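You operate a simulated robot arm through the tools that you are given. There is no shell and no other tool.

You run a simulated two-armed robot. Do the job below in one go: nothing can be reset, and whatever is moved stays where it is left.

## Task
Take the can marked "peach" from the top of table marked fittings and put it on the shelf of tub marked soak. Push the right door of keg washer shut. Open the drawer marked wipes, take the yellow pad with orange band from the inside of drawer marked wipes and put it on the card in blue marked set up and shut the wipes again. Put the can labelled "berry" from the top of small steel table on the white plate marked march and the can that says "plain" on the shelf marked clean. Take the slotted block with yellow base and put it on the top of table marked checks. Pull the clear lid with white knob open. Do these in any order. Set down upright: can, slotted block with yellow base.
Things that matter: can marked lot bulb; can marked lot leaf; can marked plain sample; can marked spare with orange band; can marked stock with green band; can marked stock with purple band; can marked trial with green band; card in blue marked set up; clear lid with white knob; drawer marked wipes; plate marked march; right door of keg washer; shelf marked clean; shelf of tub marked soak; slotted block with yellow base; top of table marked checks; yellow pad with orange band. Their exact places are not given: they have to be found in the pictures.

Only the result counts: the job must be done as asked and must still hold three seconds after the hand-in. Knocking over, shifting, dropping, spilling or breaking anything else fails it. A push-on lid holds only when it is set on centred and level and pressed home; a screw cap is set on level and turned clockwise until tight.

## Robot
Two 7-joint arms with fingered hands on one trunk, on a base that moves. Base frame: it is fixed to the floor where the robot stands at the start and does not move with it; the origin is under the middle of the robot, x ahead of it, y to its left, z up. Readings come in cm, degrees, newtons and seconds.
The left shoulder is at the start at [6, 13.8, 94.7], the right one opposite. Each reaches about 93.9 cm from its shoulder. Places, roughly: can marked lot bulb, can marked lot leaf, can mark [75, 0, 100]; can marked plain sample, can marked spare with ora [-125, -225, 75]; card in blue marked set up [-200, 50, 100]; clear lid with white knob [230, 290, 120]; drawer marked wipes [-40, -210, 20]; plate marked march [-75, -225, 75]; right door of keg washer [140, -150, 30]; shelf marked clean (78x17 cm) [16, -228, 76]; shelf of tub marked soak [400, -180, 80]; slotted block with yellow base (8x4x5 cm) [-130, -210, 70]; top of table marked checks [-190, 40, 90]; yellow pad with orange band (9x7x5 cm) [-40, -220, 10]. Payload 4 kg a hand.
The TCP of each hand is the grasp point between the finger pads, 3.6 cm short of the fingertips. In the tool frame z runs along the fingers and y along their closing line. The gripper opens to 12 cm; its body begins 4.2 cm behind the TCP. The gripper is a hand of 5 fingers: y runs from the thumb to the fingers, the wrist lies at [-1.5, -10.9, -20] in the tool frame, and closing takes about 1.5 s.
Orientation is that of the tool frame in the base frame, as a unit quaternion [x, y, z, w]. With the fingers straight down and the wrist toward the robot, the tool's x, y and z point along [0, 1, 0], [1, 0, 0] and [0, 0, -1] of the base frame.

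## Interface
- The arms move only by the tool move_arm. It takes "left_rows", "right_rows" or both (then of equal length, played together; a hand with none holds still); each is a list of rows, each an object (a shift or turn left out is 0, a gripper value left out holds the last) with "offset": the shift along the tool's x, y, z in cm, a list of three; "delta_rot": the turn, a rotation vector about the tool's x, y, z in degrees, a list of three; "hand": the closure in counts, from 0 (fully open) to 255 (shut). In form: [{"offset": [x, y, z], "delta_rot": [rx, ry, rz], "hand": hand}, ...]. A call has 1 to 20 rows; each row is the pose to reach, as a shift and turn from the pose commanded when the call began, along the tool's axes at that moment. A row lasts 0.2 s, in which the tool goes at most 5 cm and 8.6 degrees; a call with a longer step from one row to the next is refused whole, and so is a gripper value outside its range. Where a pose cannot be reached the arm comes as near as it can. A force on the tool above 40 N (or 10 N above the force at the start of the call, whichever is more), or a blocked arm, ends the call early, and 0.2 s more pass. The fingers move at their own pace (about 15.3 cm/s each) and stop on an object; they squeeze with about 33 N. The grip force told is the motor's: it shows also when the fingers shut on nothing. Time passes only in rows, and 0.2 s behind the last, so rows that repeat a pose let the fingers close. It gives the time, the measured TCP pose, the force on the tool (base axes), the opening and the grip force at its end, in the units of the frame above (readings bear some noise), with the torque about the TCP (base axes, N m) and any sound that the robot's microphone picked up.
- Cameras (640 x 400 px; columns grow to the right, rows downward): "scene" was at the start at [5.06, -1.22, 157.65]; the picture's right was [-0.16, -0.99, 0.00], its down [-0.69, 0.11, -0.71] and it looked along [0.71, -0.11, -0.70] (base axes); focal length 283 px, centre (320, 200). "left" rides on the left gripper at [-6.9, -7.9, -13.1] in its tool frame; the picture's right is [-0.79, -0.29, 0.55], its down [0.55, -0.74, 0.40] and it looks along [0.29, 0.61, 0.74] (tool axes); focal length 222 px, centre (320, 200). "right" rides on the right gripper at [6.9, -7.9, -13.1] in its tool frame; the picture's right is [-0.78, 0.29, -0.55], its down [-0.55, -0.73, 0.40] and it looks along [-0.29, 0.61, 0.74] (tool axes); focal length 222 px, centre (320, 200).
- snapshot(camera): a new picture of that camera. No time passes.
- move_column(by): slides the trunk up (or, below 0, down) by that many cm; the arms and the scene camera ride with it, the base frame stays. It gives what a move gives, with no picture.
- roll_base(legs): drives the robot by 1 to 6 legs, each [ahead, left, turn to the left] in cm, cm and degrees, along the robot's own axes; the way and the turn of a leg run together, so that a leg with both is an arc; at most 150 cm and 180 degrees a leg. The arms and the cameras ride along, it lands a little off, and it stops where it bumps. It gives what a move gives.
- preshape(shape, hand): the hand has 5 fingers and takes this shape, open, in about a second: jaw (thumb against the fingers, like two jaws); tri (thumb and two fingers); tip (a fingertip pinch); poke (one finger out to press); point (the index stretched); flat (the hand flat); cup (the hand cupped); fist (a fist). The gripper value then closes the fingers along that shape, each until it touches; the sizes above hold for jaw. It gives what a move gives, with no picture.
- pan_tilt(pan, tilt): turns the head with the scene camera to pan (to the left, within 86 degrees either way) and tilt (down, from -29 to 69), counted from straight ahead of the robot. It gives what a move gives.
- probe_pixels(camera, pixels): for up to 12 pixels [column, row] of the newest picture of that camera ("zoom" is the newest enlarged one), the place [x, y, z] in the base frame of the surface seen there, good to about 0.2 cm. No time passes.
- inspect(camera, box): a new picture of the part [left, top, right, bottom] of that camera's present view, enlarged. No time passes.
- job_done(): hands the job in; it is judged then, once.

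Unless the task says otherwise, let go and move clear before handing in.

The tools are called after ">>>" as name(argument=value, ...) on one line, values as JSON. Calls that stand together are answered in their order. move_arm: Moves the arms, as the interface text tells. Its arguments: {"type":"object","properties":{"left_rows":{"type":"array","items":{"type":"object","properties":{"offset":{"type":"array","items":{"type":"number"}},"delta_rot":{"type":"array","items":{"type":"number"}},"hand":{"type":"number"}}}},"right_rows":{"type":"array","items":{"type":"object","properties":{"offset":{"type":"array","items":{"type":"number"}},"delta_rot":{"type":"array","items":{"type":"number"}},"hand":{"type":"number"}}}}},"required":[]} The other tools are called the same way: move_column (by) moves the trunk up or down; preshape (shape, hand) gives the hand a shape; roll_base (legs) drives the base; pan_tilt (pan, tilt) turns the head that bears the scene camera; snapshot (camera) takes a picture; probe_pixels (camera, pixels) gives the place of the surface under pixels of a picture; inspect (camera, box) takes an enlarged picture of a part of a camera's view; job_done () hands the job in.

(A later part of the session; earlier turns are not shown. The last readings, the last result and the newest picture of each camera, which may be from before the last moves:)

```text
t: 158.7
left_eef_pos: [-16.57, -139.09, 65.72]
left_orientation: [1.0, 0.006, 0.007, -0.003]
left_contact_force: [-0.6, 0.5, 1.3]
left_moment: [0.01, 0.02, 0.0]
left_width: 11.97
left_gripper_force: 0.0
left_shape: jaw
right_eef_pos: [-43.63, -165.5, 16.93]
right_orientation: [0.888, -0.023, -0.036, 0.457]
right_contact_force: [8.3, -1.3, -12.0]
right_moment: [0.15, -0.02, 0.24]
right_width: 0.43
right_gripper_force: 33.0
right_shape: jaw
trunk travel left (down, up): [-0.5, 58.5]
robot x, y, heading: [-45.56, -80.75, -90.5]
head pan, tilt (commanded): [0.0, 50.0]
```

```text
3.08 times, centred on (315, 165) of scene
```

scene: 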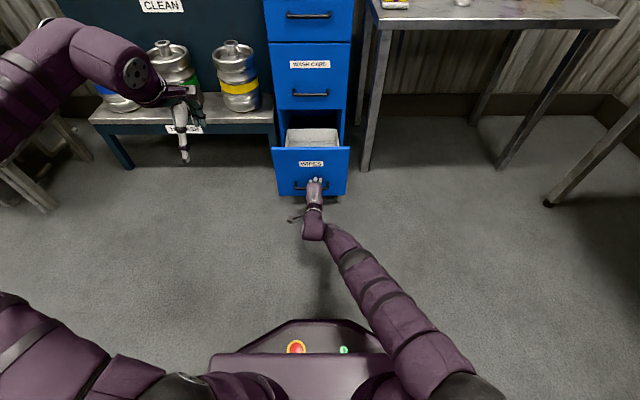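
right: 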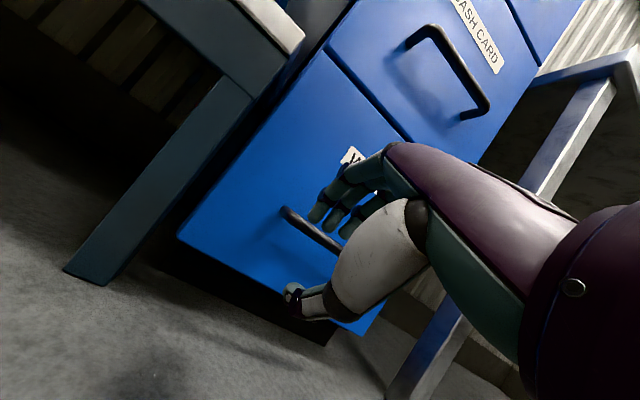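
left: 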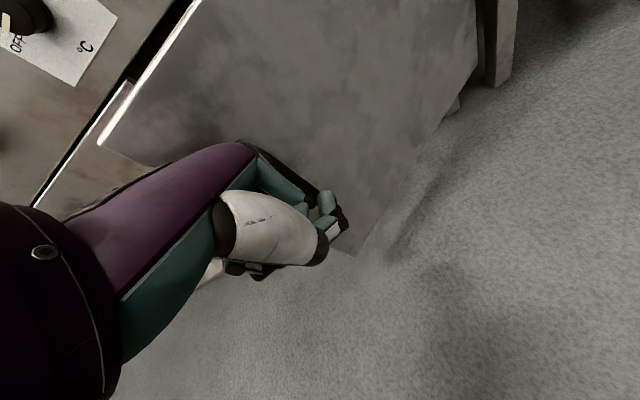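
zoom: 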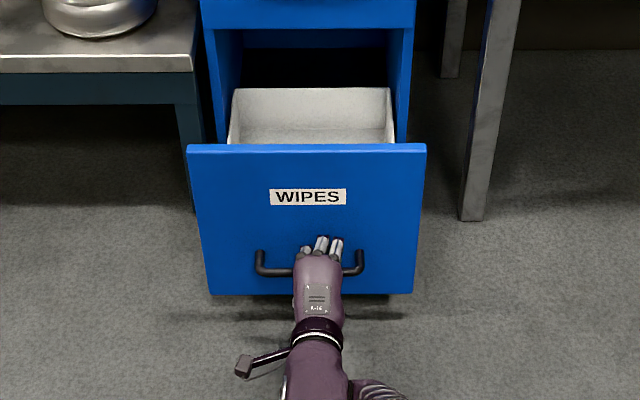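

The drawer is open about 26 cm with its back wall visible. I'll let go of the handle, back the hand off and lift it away to look inside.

>>> move_arm(right_rows=[{"hand": 220}, {"hand": 180}, {"hand": 170}, {"hand": 170}, {"offset": [-0.12, -1.04, -1.47], "hand": 170}, {"offset": [-0.25, -2.08, -2.94]}, {"offset": [-0.37, -3.1, -4.4]}, {"offset": [-0.49, -4.15, -5.87]}, {"offset": [-0.7, -5.8, -8.2]}, {"offset": [-0.7, -5.8, -8.2]}])

>>> snapshot(camera="scene")

```text
t: 160.9
left_eef_pos: [-16.66, -139.16, 65.72]
left_orientation: [1.0, 0.007, 0.007, -0.003]
left_contact_force: [0.5, 0.5, -0.2]
left_moment: [-0.01, -0.02, 0.04]
left_width: 11.98
left_gripper_force: 0.0
left_shape: jaw
right_eef_pos: [-43.97, -155.41, 17.05]
right_orientation: [0.888, -0.022, -0.035, 0.458]
right_contact_force: [-0.5, -0.5, 0.8]
right_moment: [0.01, -0.02, 0.02]
right_width: 3.94
right_gripper_force: 0.0
right_shape: jaw
trunk travel left (down, up): [-0.5, 58.5]
robot x, y, heading: [-45.81, -80.56, -90.6]
head pan, tilt (commanded): [0.0, 50.0]
```

```text
taken
```

scene: 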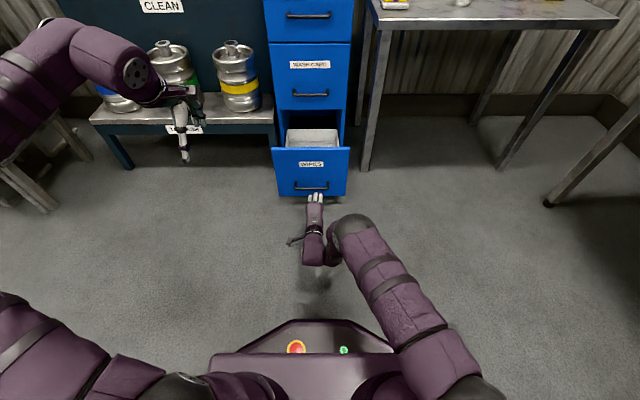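

The hand is clear of the handle. I'll raise the trunk to lift the hand and look down into the drawer.

>>> move_column(by=40)

>>> pan_tilt(pan=0, tilt=55)

>>> move_arm(right_rows=[{"delta_rot": [7.5, 0, 0], "offset": [0, -1, -1], "hand": 100}, {"delta_rot": [15, 0, 0], "offset": [0, -1, -2], "hand": 0}, {"delta_rot": [22.5, 0, 0], "offset": [0, -1, -3]}, {"delta_rot": [30, 0, 0], "offset": [0, -1, -4]}, {"delta_rot": [37.5, 0, 0], "offset": [0, 0, -5]}, {"delta_rot": [45, 0, 0], "offset": [0, 1, -6]}, {"delta_rot": [52, 0, 0], "offset": [0, 2, -7]}, {"delta_rot": [54.5, 2, 4], "offset": [0, 3, -8]}, {"delta_rot": [54.5, 2, 4], "offset": [0, 3, -8]}])

>>> snapshot(camera="scene")

```text
t: 164.7
left_eef_pos: [-16.69, -139.12, 105.65]
left_orientation: [1.0, 0.006, 0.006, -0.003]
left_contact_force: [-0.1, 0.6, 0.1]
left_moment: [-0.02, -0.02, -0.01]
left_width: 11.99
left_gripper_force: 0.0
left_shape: jaw
right_eef_pos: [-43.91, -155.51, 57.05]
right_orientation: [0.888, -0.023, -0.036, 0.459]
right_contact_force: [-0.5, 1.9, 0.4]
right_moment: [0.01, -0.01, 0.03]
right_width: 3.97
right_gripper_force: 0.0
right_shape: jaw
trunk travel left (down, up): [-40.5, 18.5]
robot x, y, heading: [-45.92, -80.86, -90.6]
head pan, tilt (commanded): [0.0, 50.0]
```

```text
t: 165.4
left_eef_pos: [-16.54, -139.17, 105.68]
left_orientation: [1.0, 0.005, 0.007, -0.003]
left_contact_force: [-0.2, 0.1, 0.9]
left_moment: [-0.01, 0.02, -0.01]
left_width: 11.95
left_gripper_force: 0.1
left_shape: jaw
right_eef_pos: [-43.82, -155.36, 57.12]
right_orientation: [0.888, -0.023, -0.036, 0.458]
right_contact_force: [0.2, 0.6, 1.0]
right_moment: [-0.01, 0.02, -0.01]
right_width: 3.95
right_gripper_force: 0.1
right_shape: jaw
trunk travel left (down, up): [-40.5, 18.5]
robot x, y, heading: [-45.57, -80.36, -90.5]
head pan, tilt (commanded): [0.0, 55.0]
```

```text
t: 167.4
left_eef_pos: [-16.72, -139.05, 105.68]
left_orientation: [1.0, 0.006, 0.008, -0.003]
left_contact_force: [-0.3, -0.4, -0.3]
left_moment: [-0.01, 0.02, 0.0]
left_width: 11.97
left_gripper_force: 0.0
left_shape: jaw
right_eef_pos: [-43.12, -150.62, 64.12]
right_orientation: [0.998, -0.059, 0.01, 0.001]
right_contact_force: [0.4, 0.1, -0.4]
right_moment: [-0.01, 0.02, -0.02]
right_width: 11.97
right_gripper_force: 0.1
right_shape: jaw
trunk travel left (down, up): [-40.5, 18.5]
robot x, y, heading: [-45.95, -80.68, -90.5]
head pan, tilt (commanded): [0.0, 55.0]
```

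```text
taken
```

scene: 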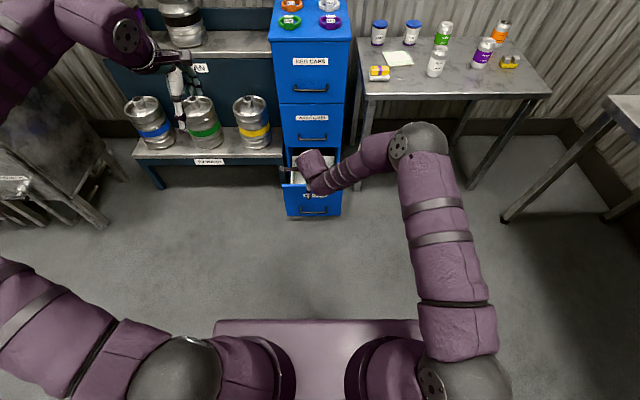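

The right arm is normal again but hides the drawer from the head; I'll use the right-hand camera.

>>> snapshot(camera="right")

>>> snapshot(camera="left")

```text
taken
```

right: 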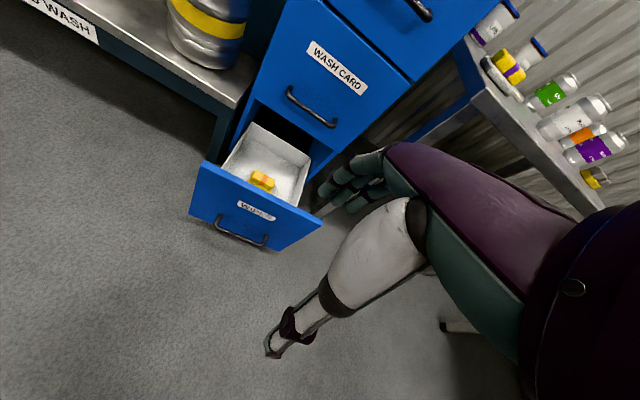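

```text
taken
```

left: 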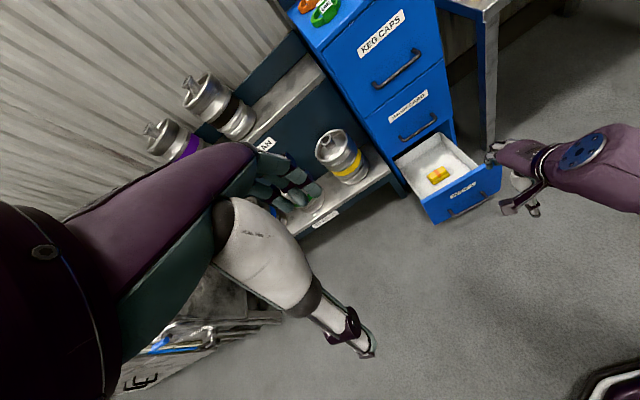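

The yellow pad with its orange band is visible in the drawer (left camera (438,175), right camera (262,180)). I'll zoom and probe it.

>>> inspect(camera="right", box=[180, 100, 340, 260])

>>> inspect(camera="left", box=[380, 110, 520, 230])

>>> probe_pixels(camera="left", pixels=[[430, 180], [438, 176], [446, 171], [438, 170], [440, 182], [420, 165], [450, 150], [424, 203], [500, 162], [432, 136], [397, 158], [465, 165]])

```text
2.50 times, centred on (260, 180) of right
```

zoom: 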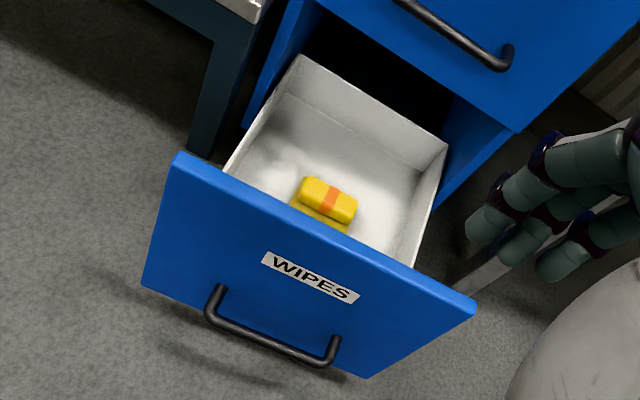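

```text
3.33 times, centred on (450, 170) of left
```

zoom: 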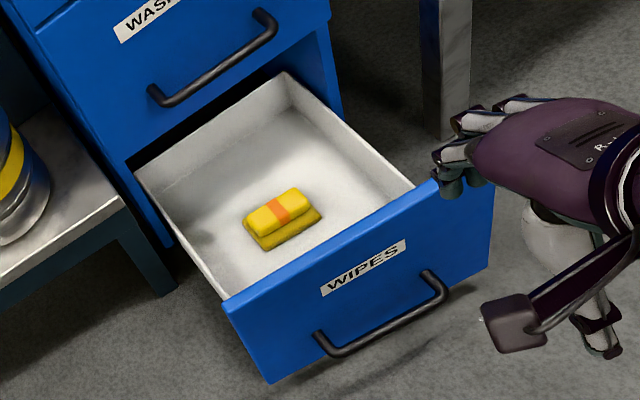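

```text
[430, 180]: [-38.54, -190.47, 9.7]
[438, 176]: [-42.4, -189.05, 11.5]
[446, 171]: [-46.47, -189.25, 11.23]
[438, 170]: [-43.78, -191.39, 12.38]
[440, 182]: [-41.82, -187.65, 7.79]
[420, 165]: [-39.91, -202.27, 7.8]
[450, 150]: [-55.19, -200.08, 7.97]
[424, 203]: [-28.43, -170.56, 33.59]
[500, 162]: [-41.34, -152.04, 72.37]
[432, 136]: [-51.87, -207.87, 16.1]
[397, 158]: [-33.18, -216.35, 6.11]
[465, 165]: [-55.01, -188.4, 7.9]
```

I'll probe the pad's corners on the enlarged left view for its centre and orientation.

>>> probe_pixels(camera="zoom", pixels=[[248, 213], [296, 189], [307, 203], [262, 232], [280, 210], [262, 246], [320, 215], [245, 225], [272, 203], [300, 225], [225, 240], [355, 200]])

```text
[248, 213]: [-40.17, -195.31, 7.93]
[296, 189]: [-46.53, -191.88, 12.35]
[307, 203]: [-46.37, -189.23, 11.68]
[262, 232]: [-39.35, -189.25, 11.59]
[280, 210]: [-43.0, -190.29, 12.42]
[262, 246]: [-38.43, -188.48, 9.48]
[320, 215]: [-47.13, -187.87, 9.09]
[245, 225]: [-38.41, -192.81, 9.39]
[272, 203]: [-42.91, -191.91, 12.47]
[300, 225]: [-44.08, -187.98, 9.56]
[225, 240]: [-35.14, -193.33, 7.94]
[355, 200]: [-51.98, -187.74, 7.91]
```

The pad is centred at about (-42.8,-191), z 8–12.5, too close under the upper drawer's handle for a clean descent. I'll pull the drawer out further by hooking behind its front panel, so first I'll drive forward and partly close the hand.

>>> move_arm(right_rows=[{"offset": [0, -2, -2], "hand": 100}, {"offset": [0, -4, -4], "hand": 170}, {"offset": [0, -4, -4], "hand": 170}])

>>> roll_base(legs=[[30, 4, 0.5]])

>>> snapshot(camera="right")

>>> snapshot(camera="scene")

```text
t: 168.2
left_eef_pos: [-16.7, -139.05, 105.69]
left_orientation: [1.0, 0.005, 0.007, -0.003]
left_contact_force: [0.3, 0.3, 0.0]
left_moment: [-0.01, 0.03, 0.02]
left_width: 11.97
left_gripper_force: 0.1
left_shape: jaw
right_eef_pos: [-42.99, -146.82, 68.21]
right_orientation: [0.998, -0.059, 0.01, 0.002]
right_contact_force: [0.0, -0.3, -0.1]
right_moment: [-0.03, 0.02, 0.0]
right_width: 4.06
right_gripper_force: 0.1
right_shape: jaw
trunk travel left (down, up): [-40.5, 18.5]
robot x, y, heading: [-45.51, -80.49, -90.7]
head pan, tilt (commanded): [0.0, 55.0]
```

```text
t: 170.2
left_eef_pos: [-12.23, -167.34, 105.73]
left_orientation: [1.0, 0.011, 0.007, -0.002]
left_contact_force: [-0.7, -0.1, 0.1]
left_moment: [0.0, -0.01, 0.01]
left_width: 11.97
left_gripper_force: 0.1
left_shape: jaw
right_eef_pos: [-38.46, -175.34, 68.19]
right_orientation: [0.998, -0.054, 0.01, 0.002]
right_contact_force: [0.8, -0.5, -0.6]
right_moment: [0.05, 0.02, 0.02]
right_width: 4.04
right_gripper_force: 0.0
right_shape: jaw
trunk travel left (down, up): [-40.5, 18.5]
robot x, y, heading: [-42.07, -109.0, -89.6]
head pan, tilt (commanded): [0.0, 55.0]
```

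```text
taken
```

right: 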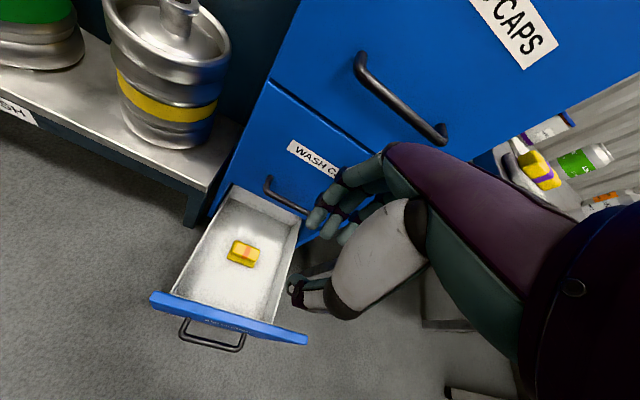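

```text
taken
```

scene: 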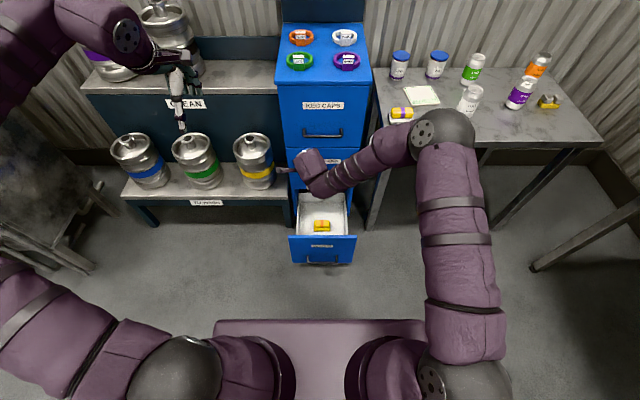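

The pad is now visible from the head at (321,226), inside the drawer. I'll probe again to see actual clearances from this viewpoint.

>>> probe_pixels(camera="scene", pixels=[[321, 224], [314, 226], [329, 226], [321, 231], [300, 238], [352, 236], [321, 240], [321, 200], [300, 205], [345, 200], [340, 195], [325, 160]])

>>> inspect(camera="scene", box=[270, 140, 380, 280])

```text
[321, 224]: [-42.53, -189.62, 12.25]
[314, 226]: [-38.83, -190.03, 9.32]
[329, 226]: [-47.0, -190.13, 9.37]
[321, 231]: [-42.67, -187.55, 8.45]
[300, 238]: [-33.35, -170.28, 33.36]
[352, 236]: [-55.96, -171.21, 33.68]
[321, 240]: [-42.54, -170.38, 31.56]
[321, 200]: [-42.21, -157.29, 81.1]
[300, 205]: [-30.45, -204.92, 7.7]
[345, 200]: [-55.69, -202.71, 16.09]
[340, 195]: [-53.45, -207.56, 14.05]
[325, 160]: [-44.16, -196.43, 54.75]
```

```text
2.86 times, centred on (325, 210) of scene
```

zoom: 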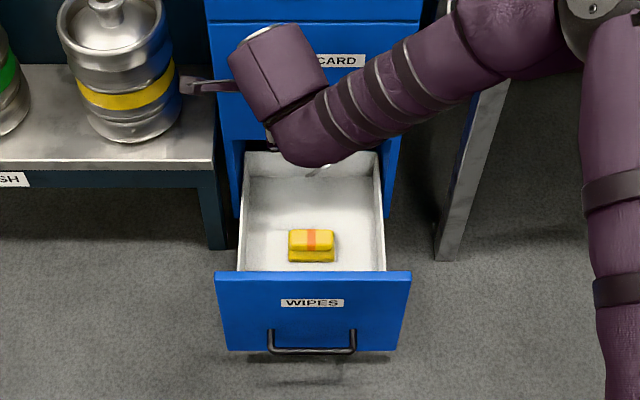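

The drawer's front panel top is z≈33.6 at y=-170.5. I'll lower the right hand just behind that panel (TCP z≈31) and pull the drawer further out.

>>> move_arm(right_rows=[{"offset": [-1, 1.3, 3.5], "delta_rot": [0, 0, -1.5]}, {"offset": [-2, 2.6, 7], "delta_rot": [0, 0, -3]}, {"offset": [-3, 3.9, 11], "delta_rot": [0, 0, -4.6]}, {"offset": [-3.8, 5.1, 15], "delta_rot": [0, 0, -6.2]}, {"offset": [-3.8, 5.1, 19.5], "delta_rot": [0, 0, -6.2]}, {"offset": [-3.8, 5.1, 24], "delta_rot": [0, 0, -6.2]}, {"offset": [-3.8, 5.1, 28.5], "delta_rot": [0, 0, -6.2]}, {"offset": [-3.8, 5.1, 33], "delta_rot": [0, 0, -6.2]}, {"offset": [-3.8, 5.1, 37.5], "delta_rot": [0, 0, -6.2]}, {"offset": [-3.8, 5.1, 37.5], "delta_rot": [0, 0, -6.2]}])

>>> snapshot(camera="right")

>>> snapshot(camera="scene")

```text
t: 172.3
left_eef_pos: [-12.3, -167.42, 105.69]
left_orientation: [1.0, 0.011, 0.006, -0.003]
left_contact_force: [0.0, 0.8, 0.6]
left_moment: [-0.01, 0.01, 0.01]
left_width: 11.97
left_gripper_force: 0.1
left_shape: jaw
right_eef_pos: [-42.3, -177.08, 32.65]
right_orientation: [1.0, -0.001, 0.009, 0.005]
right_contact_force: [0.1, 1.2, 0.8]
right_moment: [-0.03, 0.0, 0.02]
right_width: 3.98
right_gripper_force: 0.2
right_shape: jaw
right hand out of reach, approached as far as the arm can: row 9, 10
trunk travel left (down, up): [-40.5, 18.5]
robot x, y, heading: [-41.98, -109.53, -90.1]
head pan, tilt (commanded): [0.0, 55.0]
```

```text
taken
```

right: 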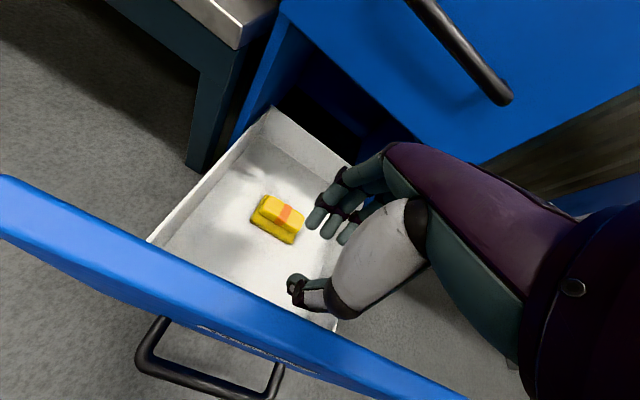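

```text
taken
```

scene: 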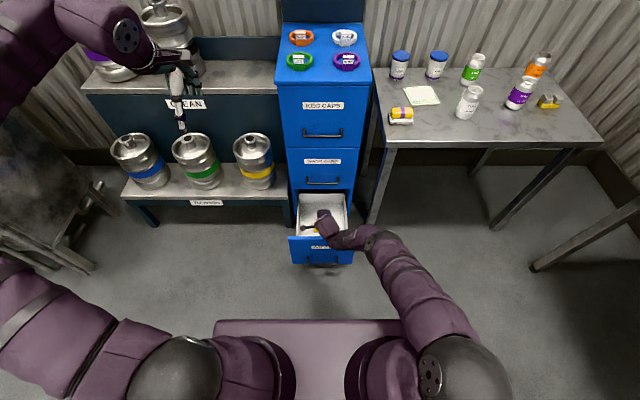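

The fingertips are about 4.5 cm below the panel's top edge, just behind it. I'll pull back slowly.

>>> move_arm(right_rows=[{"offset": [0, -0.6, 0.3]}, {"offset": [0, -1.2, 0.6]}, {"offset": [0, -2, 1]}, {"offset": [0, -3, 1]}, {"offset": [0, -4, 1]}, {"offset": [0, -5, 1]}, {"offset": [0, -6, 1]}, {"offset": [0, -7, 1]}, {"offset": [0, -8, 1]}, {"offset": [0, -9, 1]}, {"offset": [0, -10, 1]}, {"offset": [0, -11, 1]}, {"offset": [0, -11, 1]}])

>>> snapshot(camera="right")

>>> snapshot(camera="scene")

```text
t: 173.8
left_eef_pos: [-12.1, -167.47, 105.68]
left_orientation: [1.0, 0.011, 0.007, -0.002]
left_contact_force: [0.2, 0.5, 0.1]
left_moment: [0.01, 0.0, -0.02]
left_width: 11.97
left_gripper_force: 0.1
left_shape: jaw
right_eef_pos: [-42.77, -173.88, 32.36]
right_orientation: [1.0, -0.005, 0.007, 0.014]
right_contact_force: [2.1, -20.4, 4.9]
right_moment: [0.52, 0.03, -0.12]
right_width: 3.2
right_gripper_force: 0.1
right_shape: jaw
trunk travel left (down, up): [-40.5, 18.5]
robot x, y, heading: [-41.85, -109.39, -90.1]
head pan, tilt (commanded): [0.0, 55.0]
stopped in row 7 (right hand): the force on the tool passed its limit at 44 N (the readings are from after the stop); the commanded pose is now the measured one
```

```text
taken
```

right: 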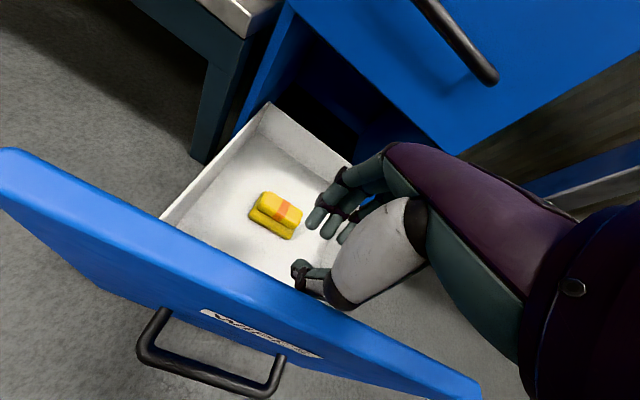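

```text
taken
```

scene: 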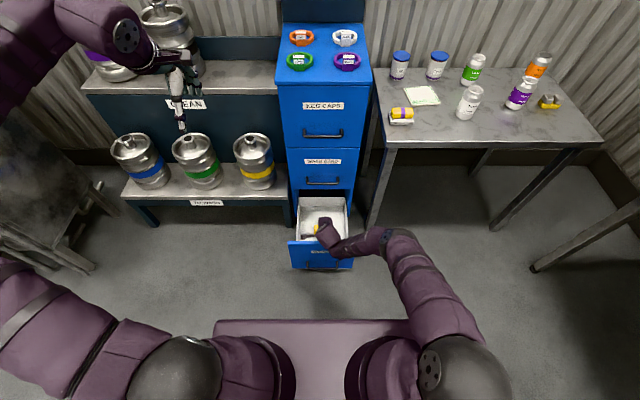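

I hit 44 N of resistance, so the drawer is probably near its end of travel. I'll ease off and measure how far it is open now.

>>> move_arm(right_rows=[{"offset": [0, 1.5, 0]}, {"offset": [0, 3, 0]}, {"offset": [0, 3, -4]}, {"offset": [0, 3, -8]}, {"offset": [0, 3, -12]}, {"offset": [0, 3, -16]}, {"offset": [0, 3, -16]}])

>>> snapshot(camera="scene")

>>> probe_pixels(camera="scene", pixels=[[297, 244], [350, 243], [310, 232], [314, 230], [320, 255], [300, 210], [340, 202]])

>>> snapshot(camera="right")

```text
t: 175.4
left_eef_pos: [-12.22, -167.47, 105.7]
left_orientation: [1.0, 0.01, 0.007, -0.003]
left_contact_force: [-0.5, -0.5, 0.6]
left_moment: [0.02, -0.01, 0.0]
left_width: 11.98
left_gripper_force: 0.2
left_shape: jaw
right_eef_pos: [-42.88, -176.15, 47.81]
right_orientation: [1.0, -0.003, 0.007, 0.01]
right_contact_force: [1.1, 0.4, -0.3]
right_moment: [-0.01, 0.01, -0.02]
right_width: 3.98
right_gripper_force: 0.0
right_shape: jaw
trunk travel left (down, up): [-40.5, 18.5]
robot x, y, heading: [-41.89, -109.14, -89.8]
head pan, tilt (commanded): [0.0, 55.0]
```

```text
taken
```

scene: 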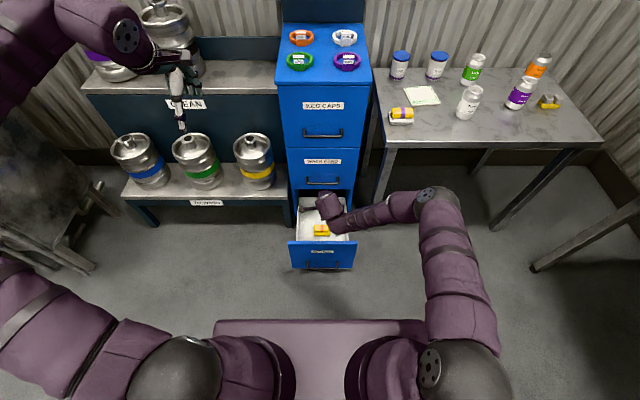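

```text
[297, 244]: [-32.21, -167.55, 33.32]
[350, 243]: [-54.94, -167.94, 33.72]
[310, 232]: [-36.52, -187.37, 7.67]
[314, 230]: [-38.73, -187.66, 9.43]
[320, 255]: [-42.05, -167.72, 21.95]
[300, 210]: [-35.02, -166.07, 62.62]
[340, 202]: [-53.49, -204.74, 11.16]
```

```text
taken
```

right: 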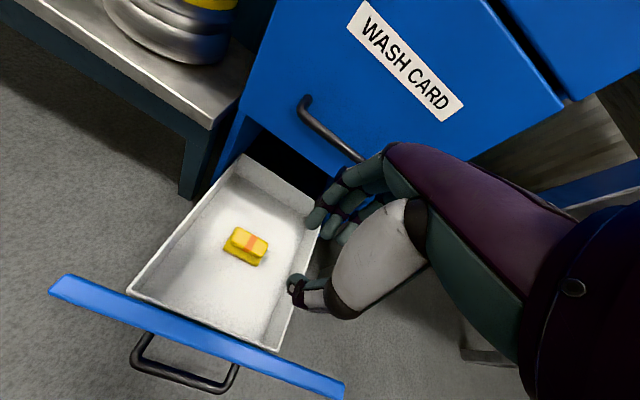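

The drawer is now open 29 cm (panel at y=-167.7) and the pad centre is at about (-42.8,-188.4). I'll probe my arm's elbow and forearm to plan a sideways-wrist descent.

>>> probe_pixels(camera="scene", pixels=[[435, 200], [385, 210], [350, 220], [328, 205], [470, 330], [320, 230], [313, 233], [328, 233]])

>>> inspect(camera="right", box=[190, 190, 330, 290])

```text
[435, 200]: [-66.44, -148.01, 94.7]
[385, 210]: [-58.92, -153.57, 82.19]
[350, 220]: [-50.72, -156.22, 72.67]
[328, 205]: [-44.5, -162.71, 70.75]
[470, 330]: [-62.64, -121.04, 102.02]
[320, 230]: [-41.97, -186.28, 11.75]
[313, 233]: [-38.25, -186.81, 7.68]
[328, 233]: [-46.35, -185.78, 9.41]
```

```text
4.00 times, centred on (260, 240) of right
```

zoom: 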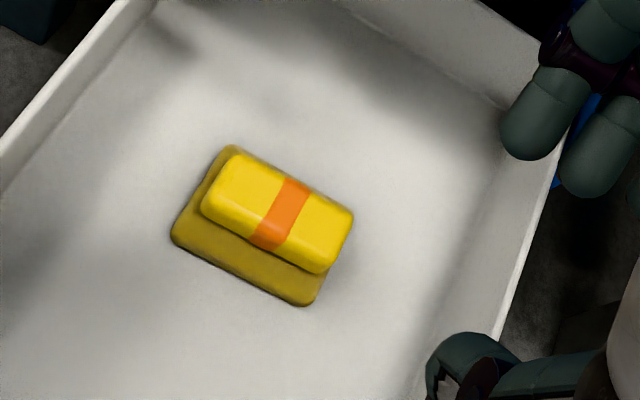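

The elbow rides high (z≈95), so the forearm will clear the panel. I'll raise the hand and turn it 90° so the wrist lies to the right and the fingers close along the pad's long axis.

>>> move_arm(right_rows=[{"offset": [0, -1, -2], "delta_rot": [0, 0, -8], "hand": 120}, {"offset": [0, -2, -4], "delta_rot": [0, 0, -16], "hand": 60}, {"offset": [0, -3, -6], "delta_rot": [0, 0, -24], "hand": 0}, {"offset": [0, -4, -8], "delta_rot": [0, 0, -32]}, {"offset": [0, -5, -10], "delta_rot": [0, 0, -40]}, {"offset": [0, -6, -12], "delta_rot": [0, 0, -48]}, {"offset": [-0.5, -7, -14], "delta_rot": [0, 0, -56]}, {"offset": [-0.5, -8, -16], "delta_rot": [0, 0, -64]}, {"offset": [-1, -9, -16], "delta_rot": [0, 0, -72]}, {"offset": [-1, -10, -16], "delta_rot": [0, 0, -80]}, {"offset": [-1, -11, -16], "delta_rot": [0, 0, -88]}, {"offset": [-1, -11, -16], "delta_rot": [0, 0, -90]}, {"offset": [-1, -11, -16], "delta_rot": [0, 0, -90]}])

>>> snapshot(camera="scene")

>>> snapshot(camera="right")

```text
t: 178.2
left_eef_pos: [-12.22, -167.38, 105.67]
left_orientation: [1.0, 0.011, 0.006, -0.003]
left_contact_force: [-0.3, -0.4, 0.8]
left_moment: [0.02, 0.02, 0.01]
left_width: 11.97
left_gripper_force: 0.0
left_shape: jaw
right_eef_pos: [-43.96, -164.7, 63.95]
right_orientation: [0.709, 0.705, -0.002, 0.013]
right_contact_force: [-0.2, 0.2, 0.4]
right_moment: [0.02, -0.01, -0.04]
right_width: 11.95
right_gripper_force: 0.1
right_shape: jaw
trunk travel left (down, up): [-40.5, 18.5]
robot x, y, heading: [-42.21, -109.47, -90.2]
head pan, tilt (commanded): [0.0, 55.0]
```

```text
taken
```

scene: 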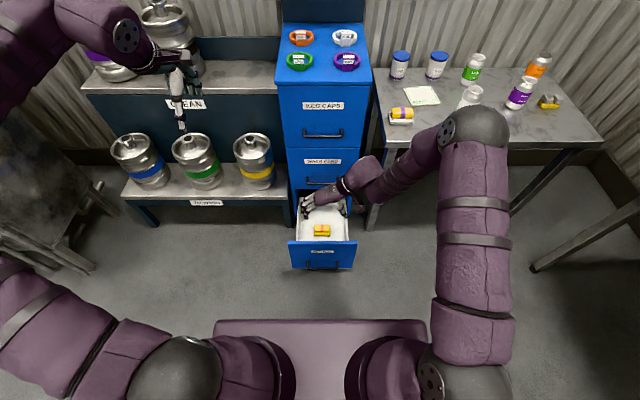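

```text
taken
```

right: 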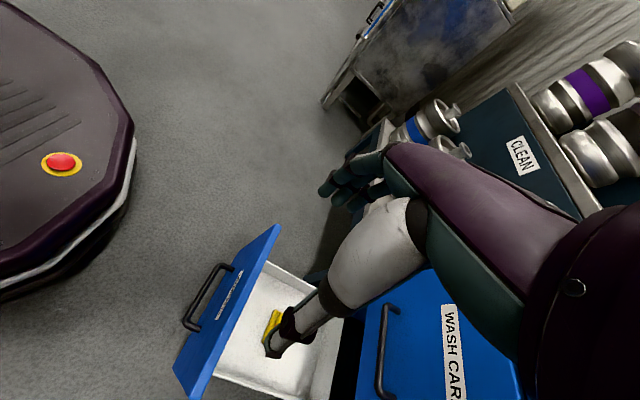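

The rotated pose is reached, and this camera also shows my base's front edge at (130,125). I'll probe the base edge against the drawer panel to know how far forward I may drive.

>>> probe_pixels(camera="right", pixels=[[130, 120], [125, 180], [80, 50], [125, 200], [60, 165], [20, 270], [228, 270], [275, 232]])

```text
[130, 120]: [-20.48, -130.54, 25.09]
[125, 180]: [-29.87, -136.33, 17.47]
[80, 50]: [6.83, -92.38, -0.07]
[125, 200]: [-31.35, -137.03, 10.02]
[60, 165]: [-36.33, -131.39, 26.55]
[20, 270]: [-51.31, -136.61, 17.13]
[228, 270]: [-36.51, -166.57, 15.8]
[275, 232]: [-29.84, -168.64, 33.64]
```

My base front edge is at y≈-137 and the drawer handle at y≈-164, so 13 cm forward is safe. I'll do that and lower the trunk 20 cm.

>>> roll_base(legs=[[13, 0, 0]])

>>> move_column(by=-20)

>>> snapshot(camera="scene")

>>> snapshot(camera="right")

```text
t: 179.4
left_eef_pos: [-12.2, -180.17, 105.68]
left_orientation: [1.0, 0.011, 0.007, -0.002]
left_contact_force: [0.5, 0.1, -0.9]
left_moment: [0.02, 0.0, 0.01]
left_width: 11.97
left_gripper_force: 0.1
left_shape: jaw
right_eef_pos: [-43.94, -177.32, 63.82]
right_orientation: [0.709, 0.705, -0.001, 0.013]
right_contact_force: [-0.5, 0.0, -0.4]
right_moment: [-0.02, 0.02, 0.02]
right_width: 11.96
right_gripper_force: 0.0
right_shape: jaw
trunk travel left (down, up): [-40.5, 18.5]
robot x, y, heading: [-41.79, -121.47, -90.1]
head pan, tilt (commanded): [0.0, 55.0]
```

```text
t: 181.6
left_eef_pos: [-12.31, -180.09, 85.66]
left_orientation: [1.0, 0.011, 0.007, -0.002]
left_contact_force: [-0.6, 0.8, 0.3]
left_moment: [0.01, -0.01, 0.0]
left_width: 11.98
left_gripper_force: 0.1
left_shape: jaw
right_eef_pos: [-43.94, -177.3, 43.85]
right_orientation: [0.71, 0.704, -0.001, 0.013]
right_contact_force: [-0.7, 0.2, -0.2]
right_moment: [-0.01, 0.01, 0.02]
right_width: 11.95
right_gripper_force: 0.0
right_shape: jaw
trunk travel left (down, up): [-20.5, 38.5]
robot x, y, heading: [-41.64, -121.67, -89.9]
head pan, tilt (commanded): [0.0, 55.0]
```

```text
taken
```

scene: 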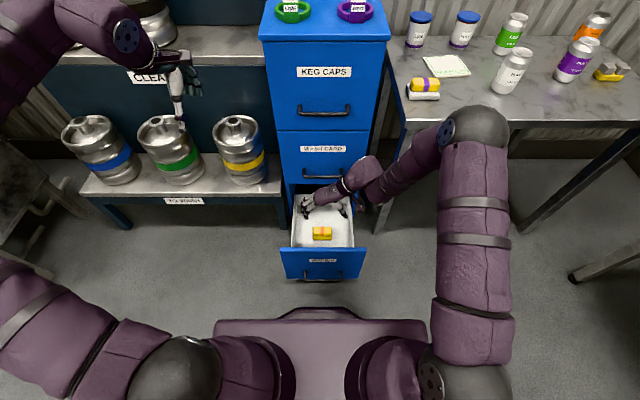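

```text
taken
```

right: 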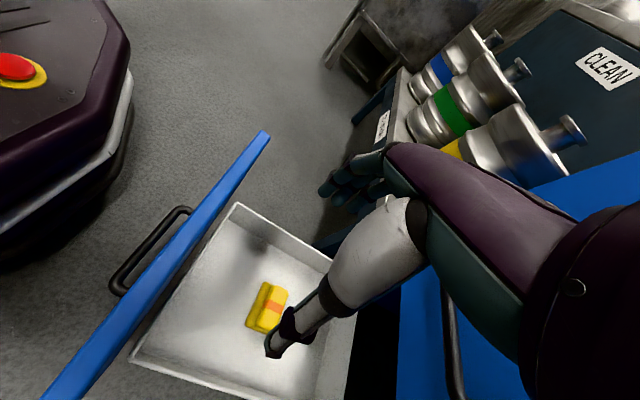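

Everything is clear. I'll bring the open hand forward and down to about (-42.8,-185.5,25), straddling the pad's ends.

>>> move_arm(right_rows=[{"offset": [-1.6, 0.2, 3.8]}, {"offset": [-3.2, 0.4, 7.6]}, {"offset": [-4.9, 0.6, 11.4]}, {"offset": [-6.5, 0.8, 15.2]}, {"offset": [-8.2, 1.1, 19]}, {"offset": [-8.2, 1.1, 19]}])

>>> snapshot(camera="scene")

>>> snapshot(camera="right")

```text
t: 183.0
left_eef_pos: [-12.2, -180.0, 85.69]
left_orientation: [1.0, 0.011, 0.007, -0.003]
left_contact_force: [-0.6, 0.4, -0.2]
left_moment: [0.02, 0.01, -0.03]
left_width: 12.0
left_gripper_force: 0.0
left_shape: jaw
right_eef_pos: [-42.93, -185.96, 24.92]
right_orientation: [0.71, 0.704, -0.001, 0.012]
right_contact_force: [-0.7, 0.2, -0.2]
right_moment: [-0.01, -0.03, -0.03]
right_width: 11.96
right_gripper_force: 0.0
right_shape: jaw
trunk travel left (down, up): [-20.5, 38.5]
robot x, y, heading: [-42.15, -121.42, -90.4]
head pan, tilt (commanded): [0.0, 55.0]
```

```text
taken
```

scene: 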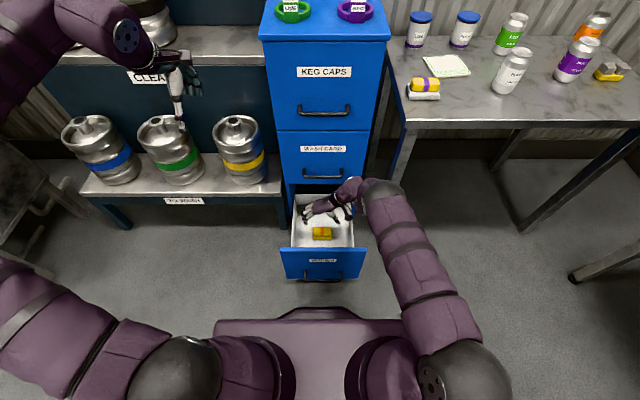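

```text
taken
```

right: 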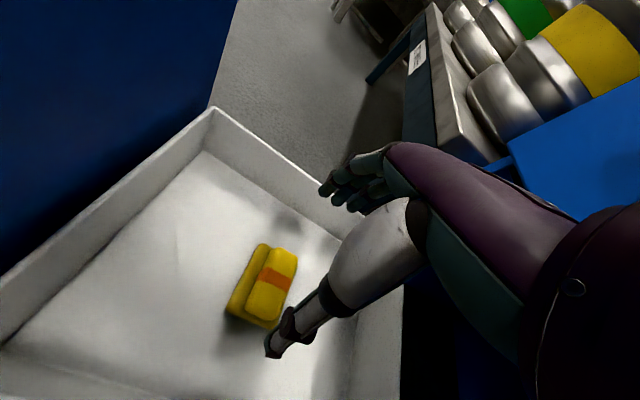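

The pad appears at (265,285) in the right camera, close to where the TCP projects (263,272). I'll probe the pad edges for the fine alignment.

>>> inspect(camera="right", box=[200, 220, 340, 360])

>>> probe_pixels(camera="right", pixels=[[262, 248], [292, 252], [270, 285], [255, 310], [275, 318], [230, 305], [238, 285], [283, 270], [262, 300]])

```text
2.86 times, centred on (270, 290) of right
```

zoom: 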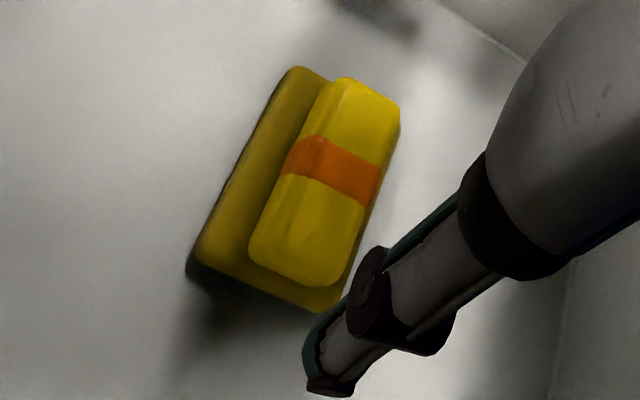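

```text
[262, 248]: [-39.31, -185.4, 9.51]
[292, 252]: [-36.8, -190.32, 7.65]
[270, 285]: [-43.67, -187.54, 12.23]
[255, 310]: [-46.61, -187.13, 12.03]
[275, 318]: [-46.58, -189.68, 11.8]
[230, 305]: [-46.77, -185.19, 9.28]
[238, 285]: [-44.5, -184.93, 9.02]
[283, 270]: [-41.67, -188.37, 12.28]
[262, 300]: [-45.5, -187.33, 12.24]
```

The pad spans x -38.4…-47.5 and y -184.7…-191. I'll descend to z≈12.3 and shift 1.7 cm forward, then close on its ends.

>>> move_arm(right_rows=[{"offset": [0, 0, 3]}, {"offset": [0, 0, 6]}, {"offset": [-0.8, 0, 9]}, {"offset": [-1.7, 0, 11]}, {"offset": [-1.7, 0, 12.3]}, {"offset": [-1.7, 0, 12.3]}])

>>> inspect(camera="right", box=[180, 140, 420, 380])

>>> inspect(camera="scene", box=[270, 150, 420, 290])

```text
t: 184.4
left_eef_pos: [-12.17, -180.01, 85.71]
left_orientation: [1.0, 0.01, 0.007, -0.002]
left_contact_force: [-0.1, -0.3, 0.1]
left_moment: [-0.04, 0.02, 0.05]
left_width: 11.99
left_gripper_force: 0.0
left_shape: jaw
right_eef_pos: [-42.48, -185.01, 17.48]
right_orientation: [0.71, 0.704, -0.002, 0.013]
right_contact_force: [0.3, -0.4, 0.0]
right_moment: [0.0, -0.02, 0.02]
right_width: 12.0
right_gripper_force: 0.1
right_shape: jaw
right hand out of reach, approached as far as the arm can: row 3, 4, 5, 6
trunk travel left (down, up): [-20.5, 38.5]
robot x, y, heading: [-41.92, -121.75, -90.1]
head pan, tilt (commanded): [0.0, 55.0]
```

```text
1.67 times, centred on (300, 260) of right
```

zoom: 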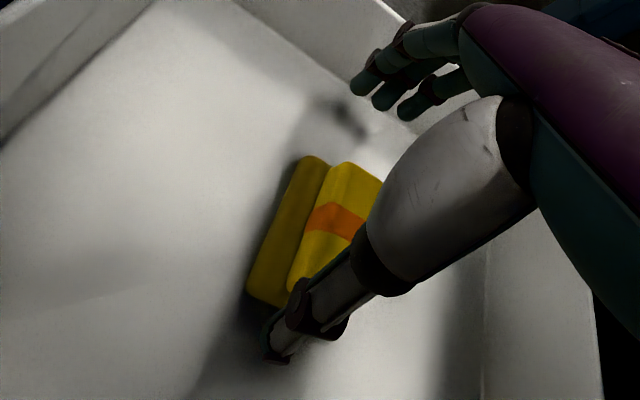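

```text
2.86 times, centred on (345, 220) of scene
```

zoom: 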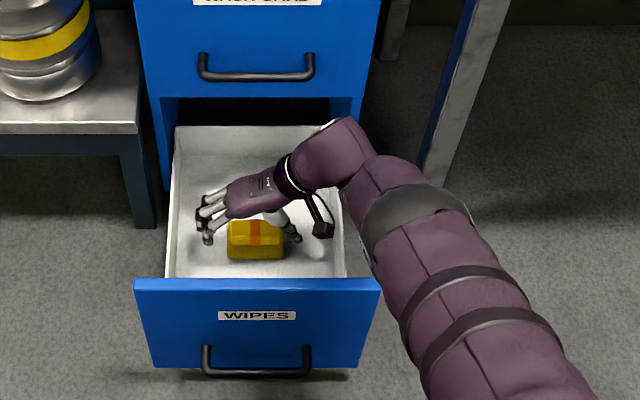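

The arm is fully stretched at z=17.5. I'll pull the hand back 6 cm, drive the base 6 cm forward so the elbow can bend, and check again.

>>> move_arm(right_rows=[{"offset": [2, 0, -1]}, {"offset": [4, 0, -1.5]}, {"offset": [6.5, 0, -2]}, {"offset": [6.5, 0, -2]}])

>>> roll_base(legs=[[7, 0, 0]])

>>> snapshot(camera="scene")

>>> snapshot(camera="right")

```text
t: 185.4
left_eef_pos: [-12.24, -180.06, 85.78]
left_orientation: [1.0, 0.01, 0.008, -0.002]
left_contact_force: [0.2, -0.3, -0.6]
left_moment: [-0.03, -0.02, 0.0]
left_width: 11.99
left_gripper_force: 0.1
left_shape: jaw
right_eef_pos: [-42.65, -178.47, 19.4]
right_orientation: [0.71, 0.704, -0.001, 0.014]
right_contact_force: [0.4, -5.9, 0.7]
right_moment: [0.94, 0.19, 0.48]
right_width: 11.99
right_gripper_force: 0.1
right_shape: jaw
trunk travel left (down, up): [-20.5, 38.5]
robot x, y, heading: [-41.75, -121.87, -89.7]
head pan, tilt (commanded): [0.0, 55.0]
```

```text
t: 186.4
left_eef_pos: [-12.17, -187.19, 85.72]
left_orientation: [1.0, 0.01, 0.007, -0.003]
left_contact_force: [0.1, 0.8, 0.2]
left_moment: [0.01, 0.0, -0.02]
left_width: 11.97
left_gripper_force: 0.0
left_shape: jaw
right_eef_pos: [-42.63, -185.4, 19.21]
right_orientation: [0.71, 0.704, -0.001, 0.013]
right_contact_force: [0.1, 0.8, -0.1]
right_moment: [-0.01, 0.03, 0.06]
right_width: 11.97
right_gripper_force: 0.0
right_shape: jaw
trunk travel left (down, up): [-20.5, 38.5]
robot x, y, heading: [-41.97, -129.16, -90.1]
head pan, tilt (commanded): [0.0, 55.0]
```

```text
taken
```

scene: 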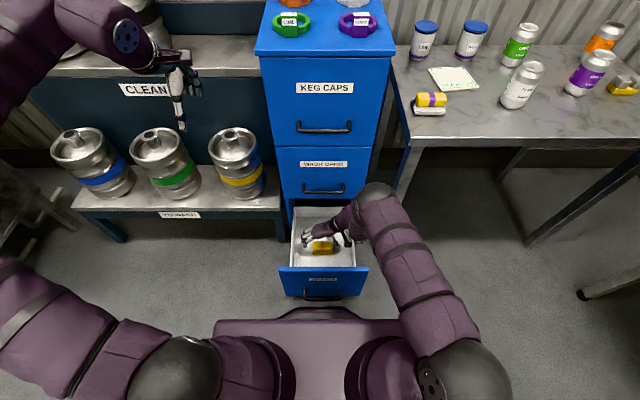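

```text
taken
```

right: 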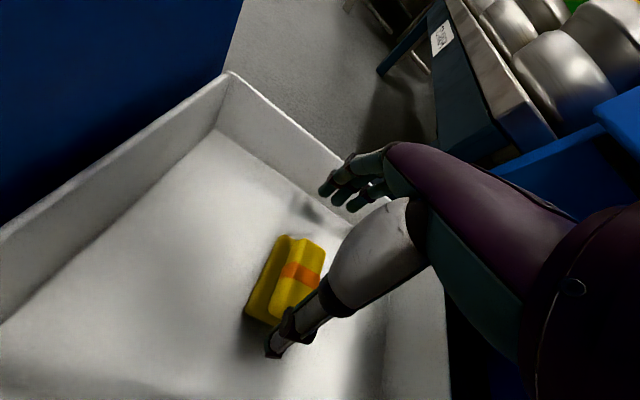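

A slight sideways touch (6 N) showed during the pull-back and is gone now. I'll verify the drawer panel and pad positions.

>>> probe_pixels(camera="scene", pixels=[[285, 270], [360, 270], [323, 248], [315, 243], [331, 251], [380, 200], [365, 235], [380, 225]])

>>> probe_pixels(camera="right", pixels=[[300, 280], [285, 310], [255, 310], [290, 242], [320, 250], [272, 240], [315, 275], [280, 300]])

```text
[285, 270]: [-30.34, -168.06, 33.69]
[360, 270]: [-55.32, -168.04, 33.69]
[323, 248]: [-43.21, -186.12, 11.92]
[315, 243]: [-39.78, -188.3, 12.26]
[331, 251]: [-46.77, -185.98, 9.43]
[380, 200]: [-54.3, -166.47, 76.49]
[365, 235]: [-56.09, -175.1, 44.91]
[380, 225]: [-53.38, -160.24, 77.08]
```

```text
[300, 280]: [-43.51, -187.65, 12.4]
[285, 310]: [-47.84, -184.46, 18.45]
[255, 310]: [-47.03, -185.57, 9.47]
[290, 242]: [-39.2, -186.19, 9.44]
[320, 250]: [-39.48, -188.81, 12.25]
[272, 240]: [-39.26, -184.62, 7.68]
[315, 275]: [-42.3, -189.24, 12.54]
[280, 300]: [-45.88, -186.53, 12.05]
```

All in place, and the elbow is now comfortably bent at z≈77. I'll descend onto the pad.

>>> move_arm(right_rows=[{"offset": [-0.5, 0, 2]}, {"offset": [-1, -0.1, 4]}, {"offset": [-1.5, -0.2, 5.5]}, {"offset": [-2, -0.2, 6.5]}, {"offset": [-2, -0.2, 7]}, {"offset": [-2, -0.2, 7]}])

>>> inspect(camera="right", box=[180, 140, 420, 380])

>>> inspect(camera="scene", box=[260, 170, 420, 300])

```text
t: 187.8
left_eef_pos: [-12.22, -187.12, 85.75]
left_orientation: [1.0, 0.01, 0.007, -0.003]
left_contact_force: [0.1, 0.5, 0.8]
left_moment: [0.0, -0.03, -0.01]
left_width: 11.97
left_gripper_force: 0.1
left_shape: jaw
right_eef_pos: [-42.66, -187.58, 12.34]
right_orientation: [0.71, 0.704, -0.002, 0.013]
right_contact_force: [-0.7, 0.3, 0.5]
right_moment: [-0.02, -0.03, 0.04]
right_width: 11.97
right_gripper_force: 0.0
right_shape: jaw
trunk travel left (down, up): [-20.5, 38.5]
robot x, y, heading: [-41.91, -129.25, -89.8]
head pan, tilt (commanded): [0.0, 55.0]
```

```text
1.67 times, centred on (300, 260) of right
```

zoom: 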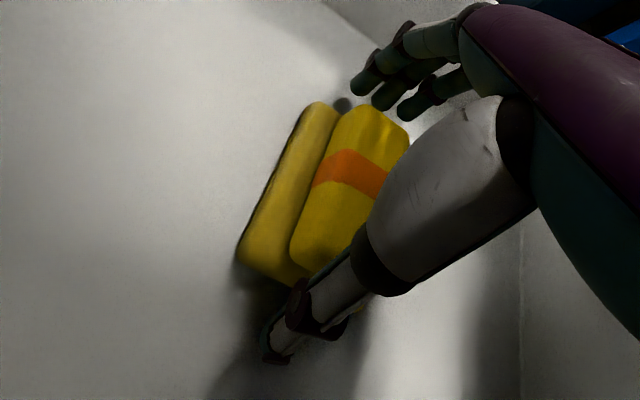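

```text
3.08 times, centred on (340, 235) of scene
```

zoom: 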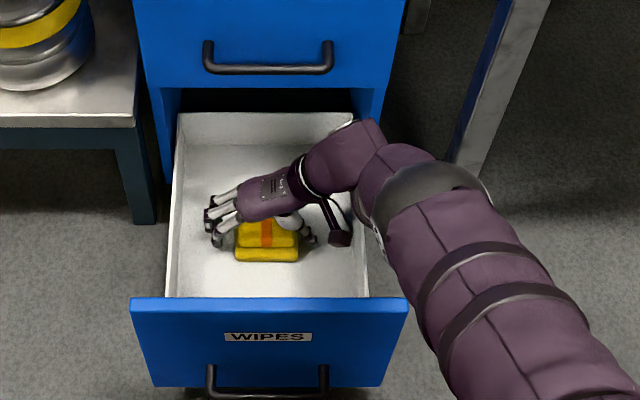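

The thumb and fingers bracket the pad's ends. I'll close the hand on it.

>>> move_arm(right_rows=[{"hand": 40}, {"hand": 80}, {"hand": 130}, {"hand": 180}, {"hand": 255}, {"hand": 255}, {"hand": 255}, {"hand": 255}])

>>> inspect(camera="right", box=[180, 140, 420, 380])

>>> inspect(camera="scene", box=[260, 170, 420, 300])

```text
t: 189.6
left_eef_pos: [-12.2, -187.1, 85.68]
left_orientation: [1.0, 0.011, 0.008, -0.004]
left_contact_force: [0.6, 0.5, 0.5]
left_moment: [-0.01, -0.02, -0.02]
left_width: 11.99
left_gripper_force: 0.2
left_shape: jaw
right_eef_pos: [-42.67, -187.6, 12.38]
right_orientation: [0.71, 0.704, -0.002, 0.013]
right_contact_force: [0.1, 0.7, 2.9]
right_moment: [-0.17, -0.21, -0.03]
right_width: 8.53
right_gripper_force: 33.4
right_shape: jaw
trunk travel left (down, up): [-20.5, 38.5]
robot x, y, heading: [-41.81, -129.23, -89.8]
head pan, tilt (commanded): [0.0, 55.0]
```

```text
1.67 times, centred on (300, 260) of right
```

zoom: 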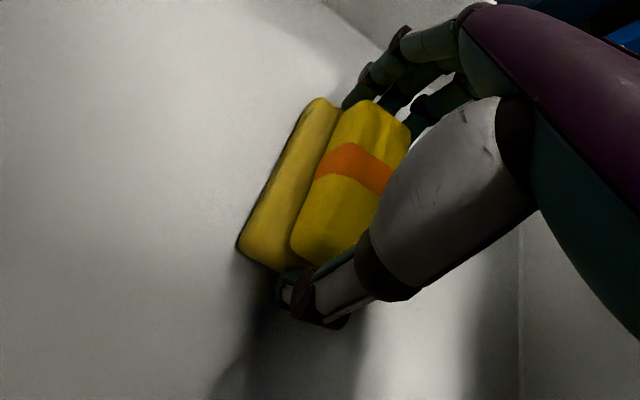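

```text
3.08 times, centred on (340, 235) of scene
```

zoom: 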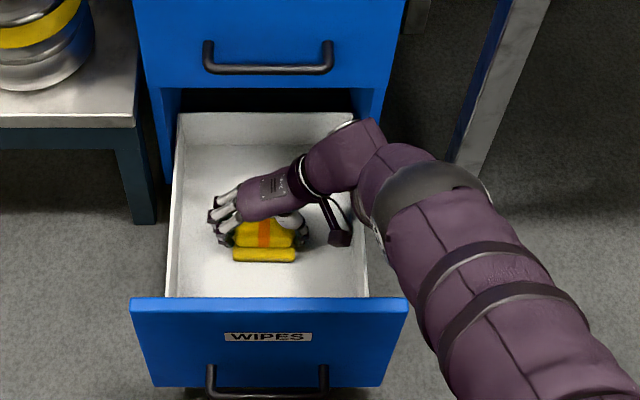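

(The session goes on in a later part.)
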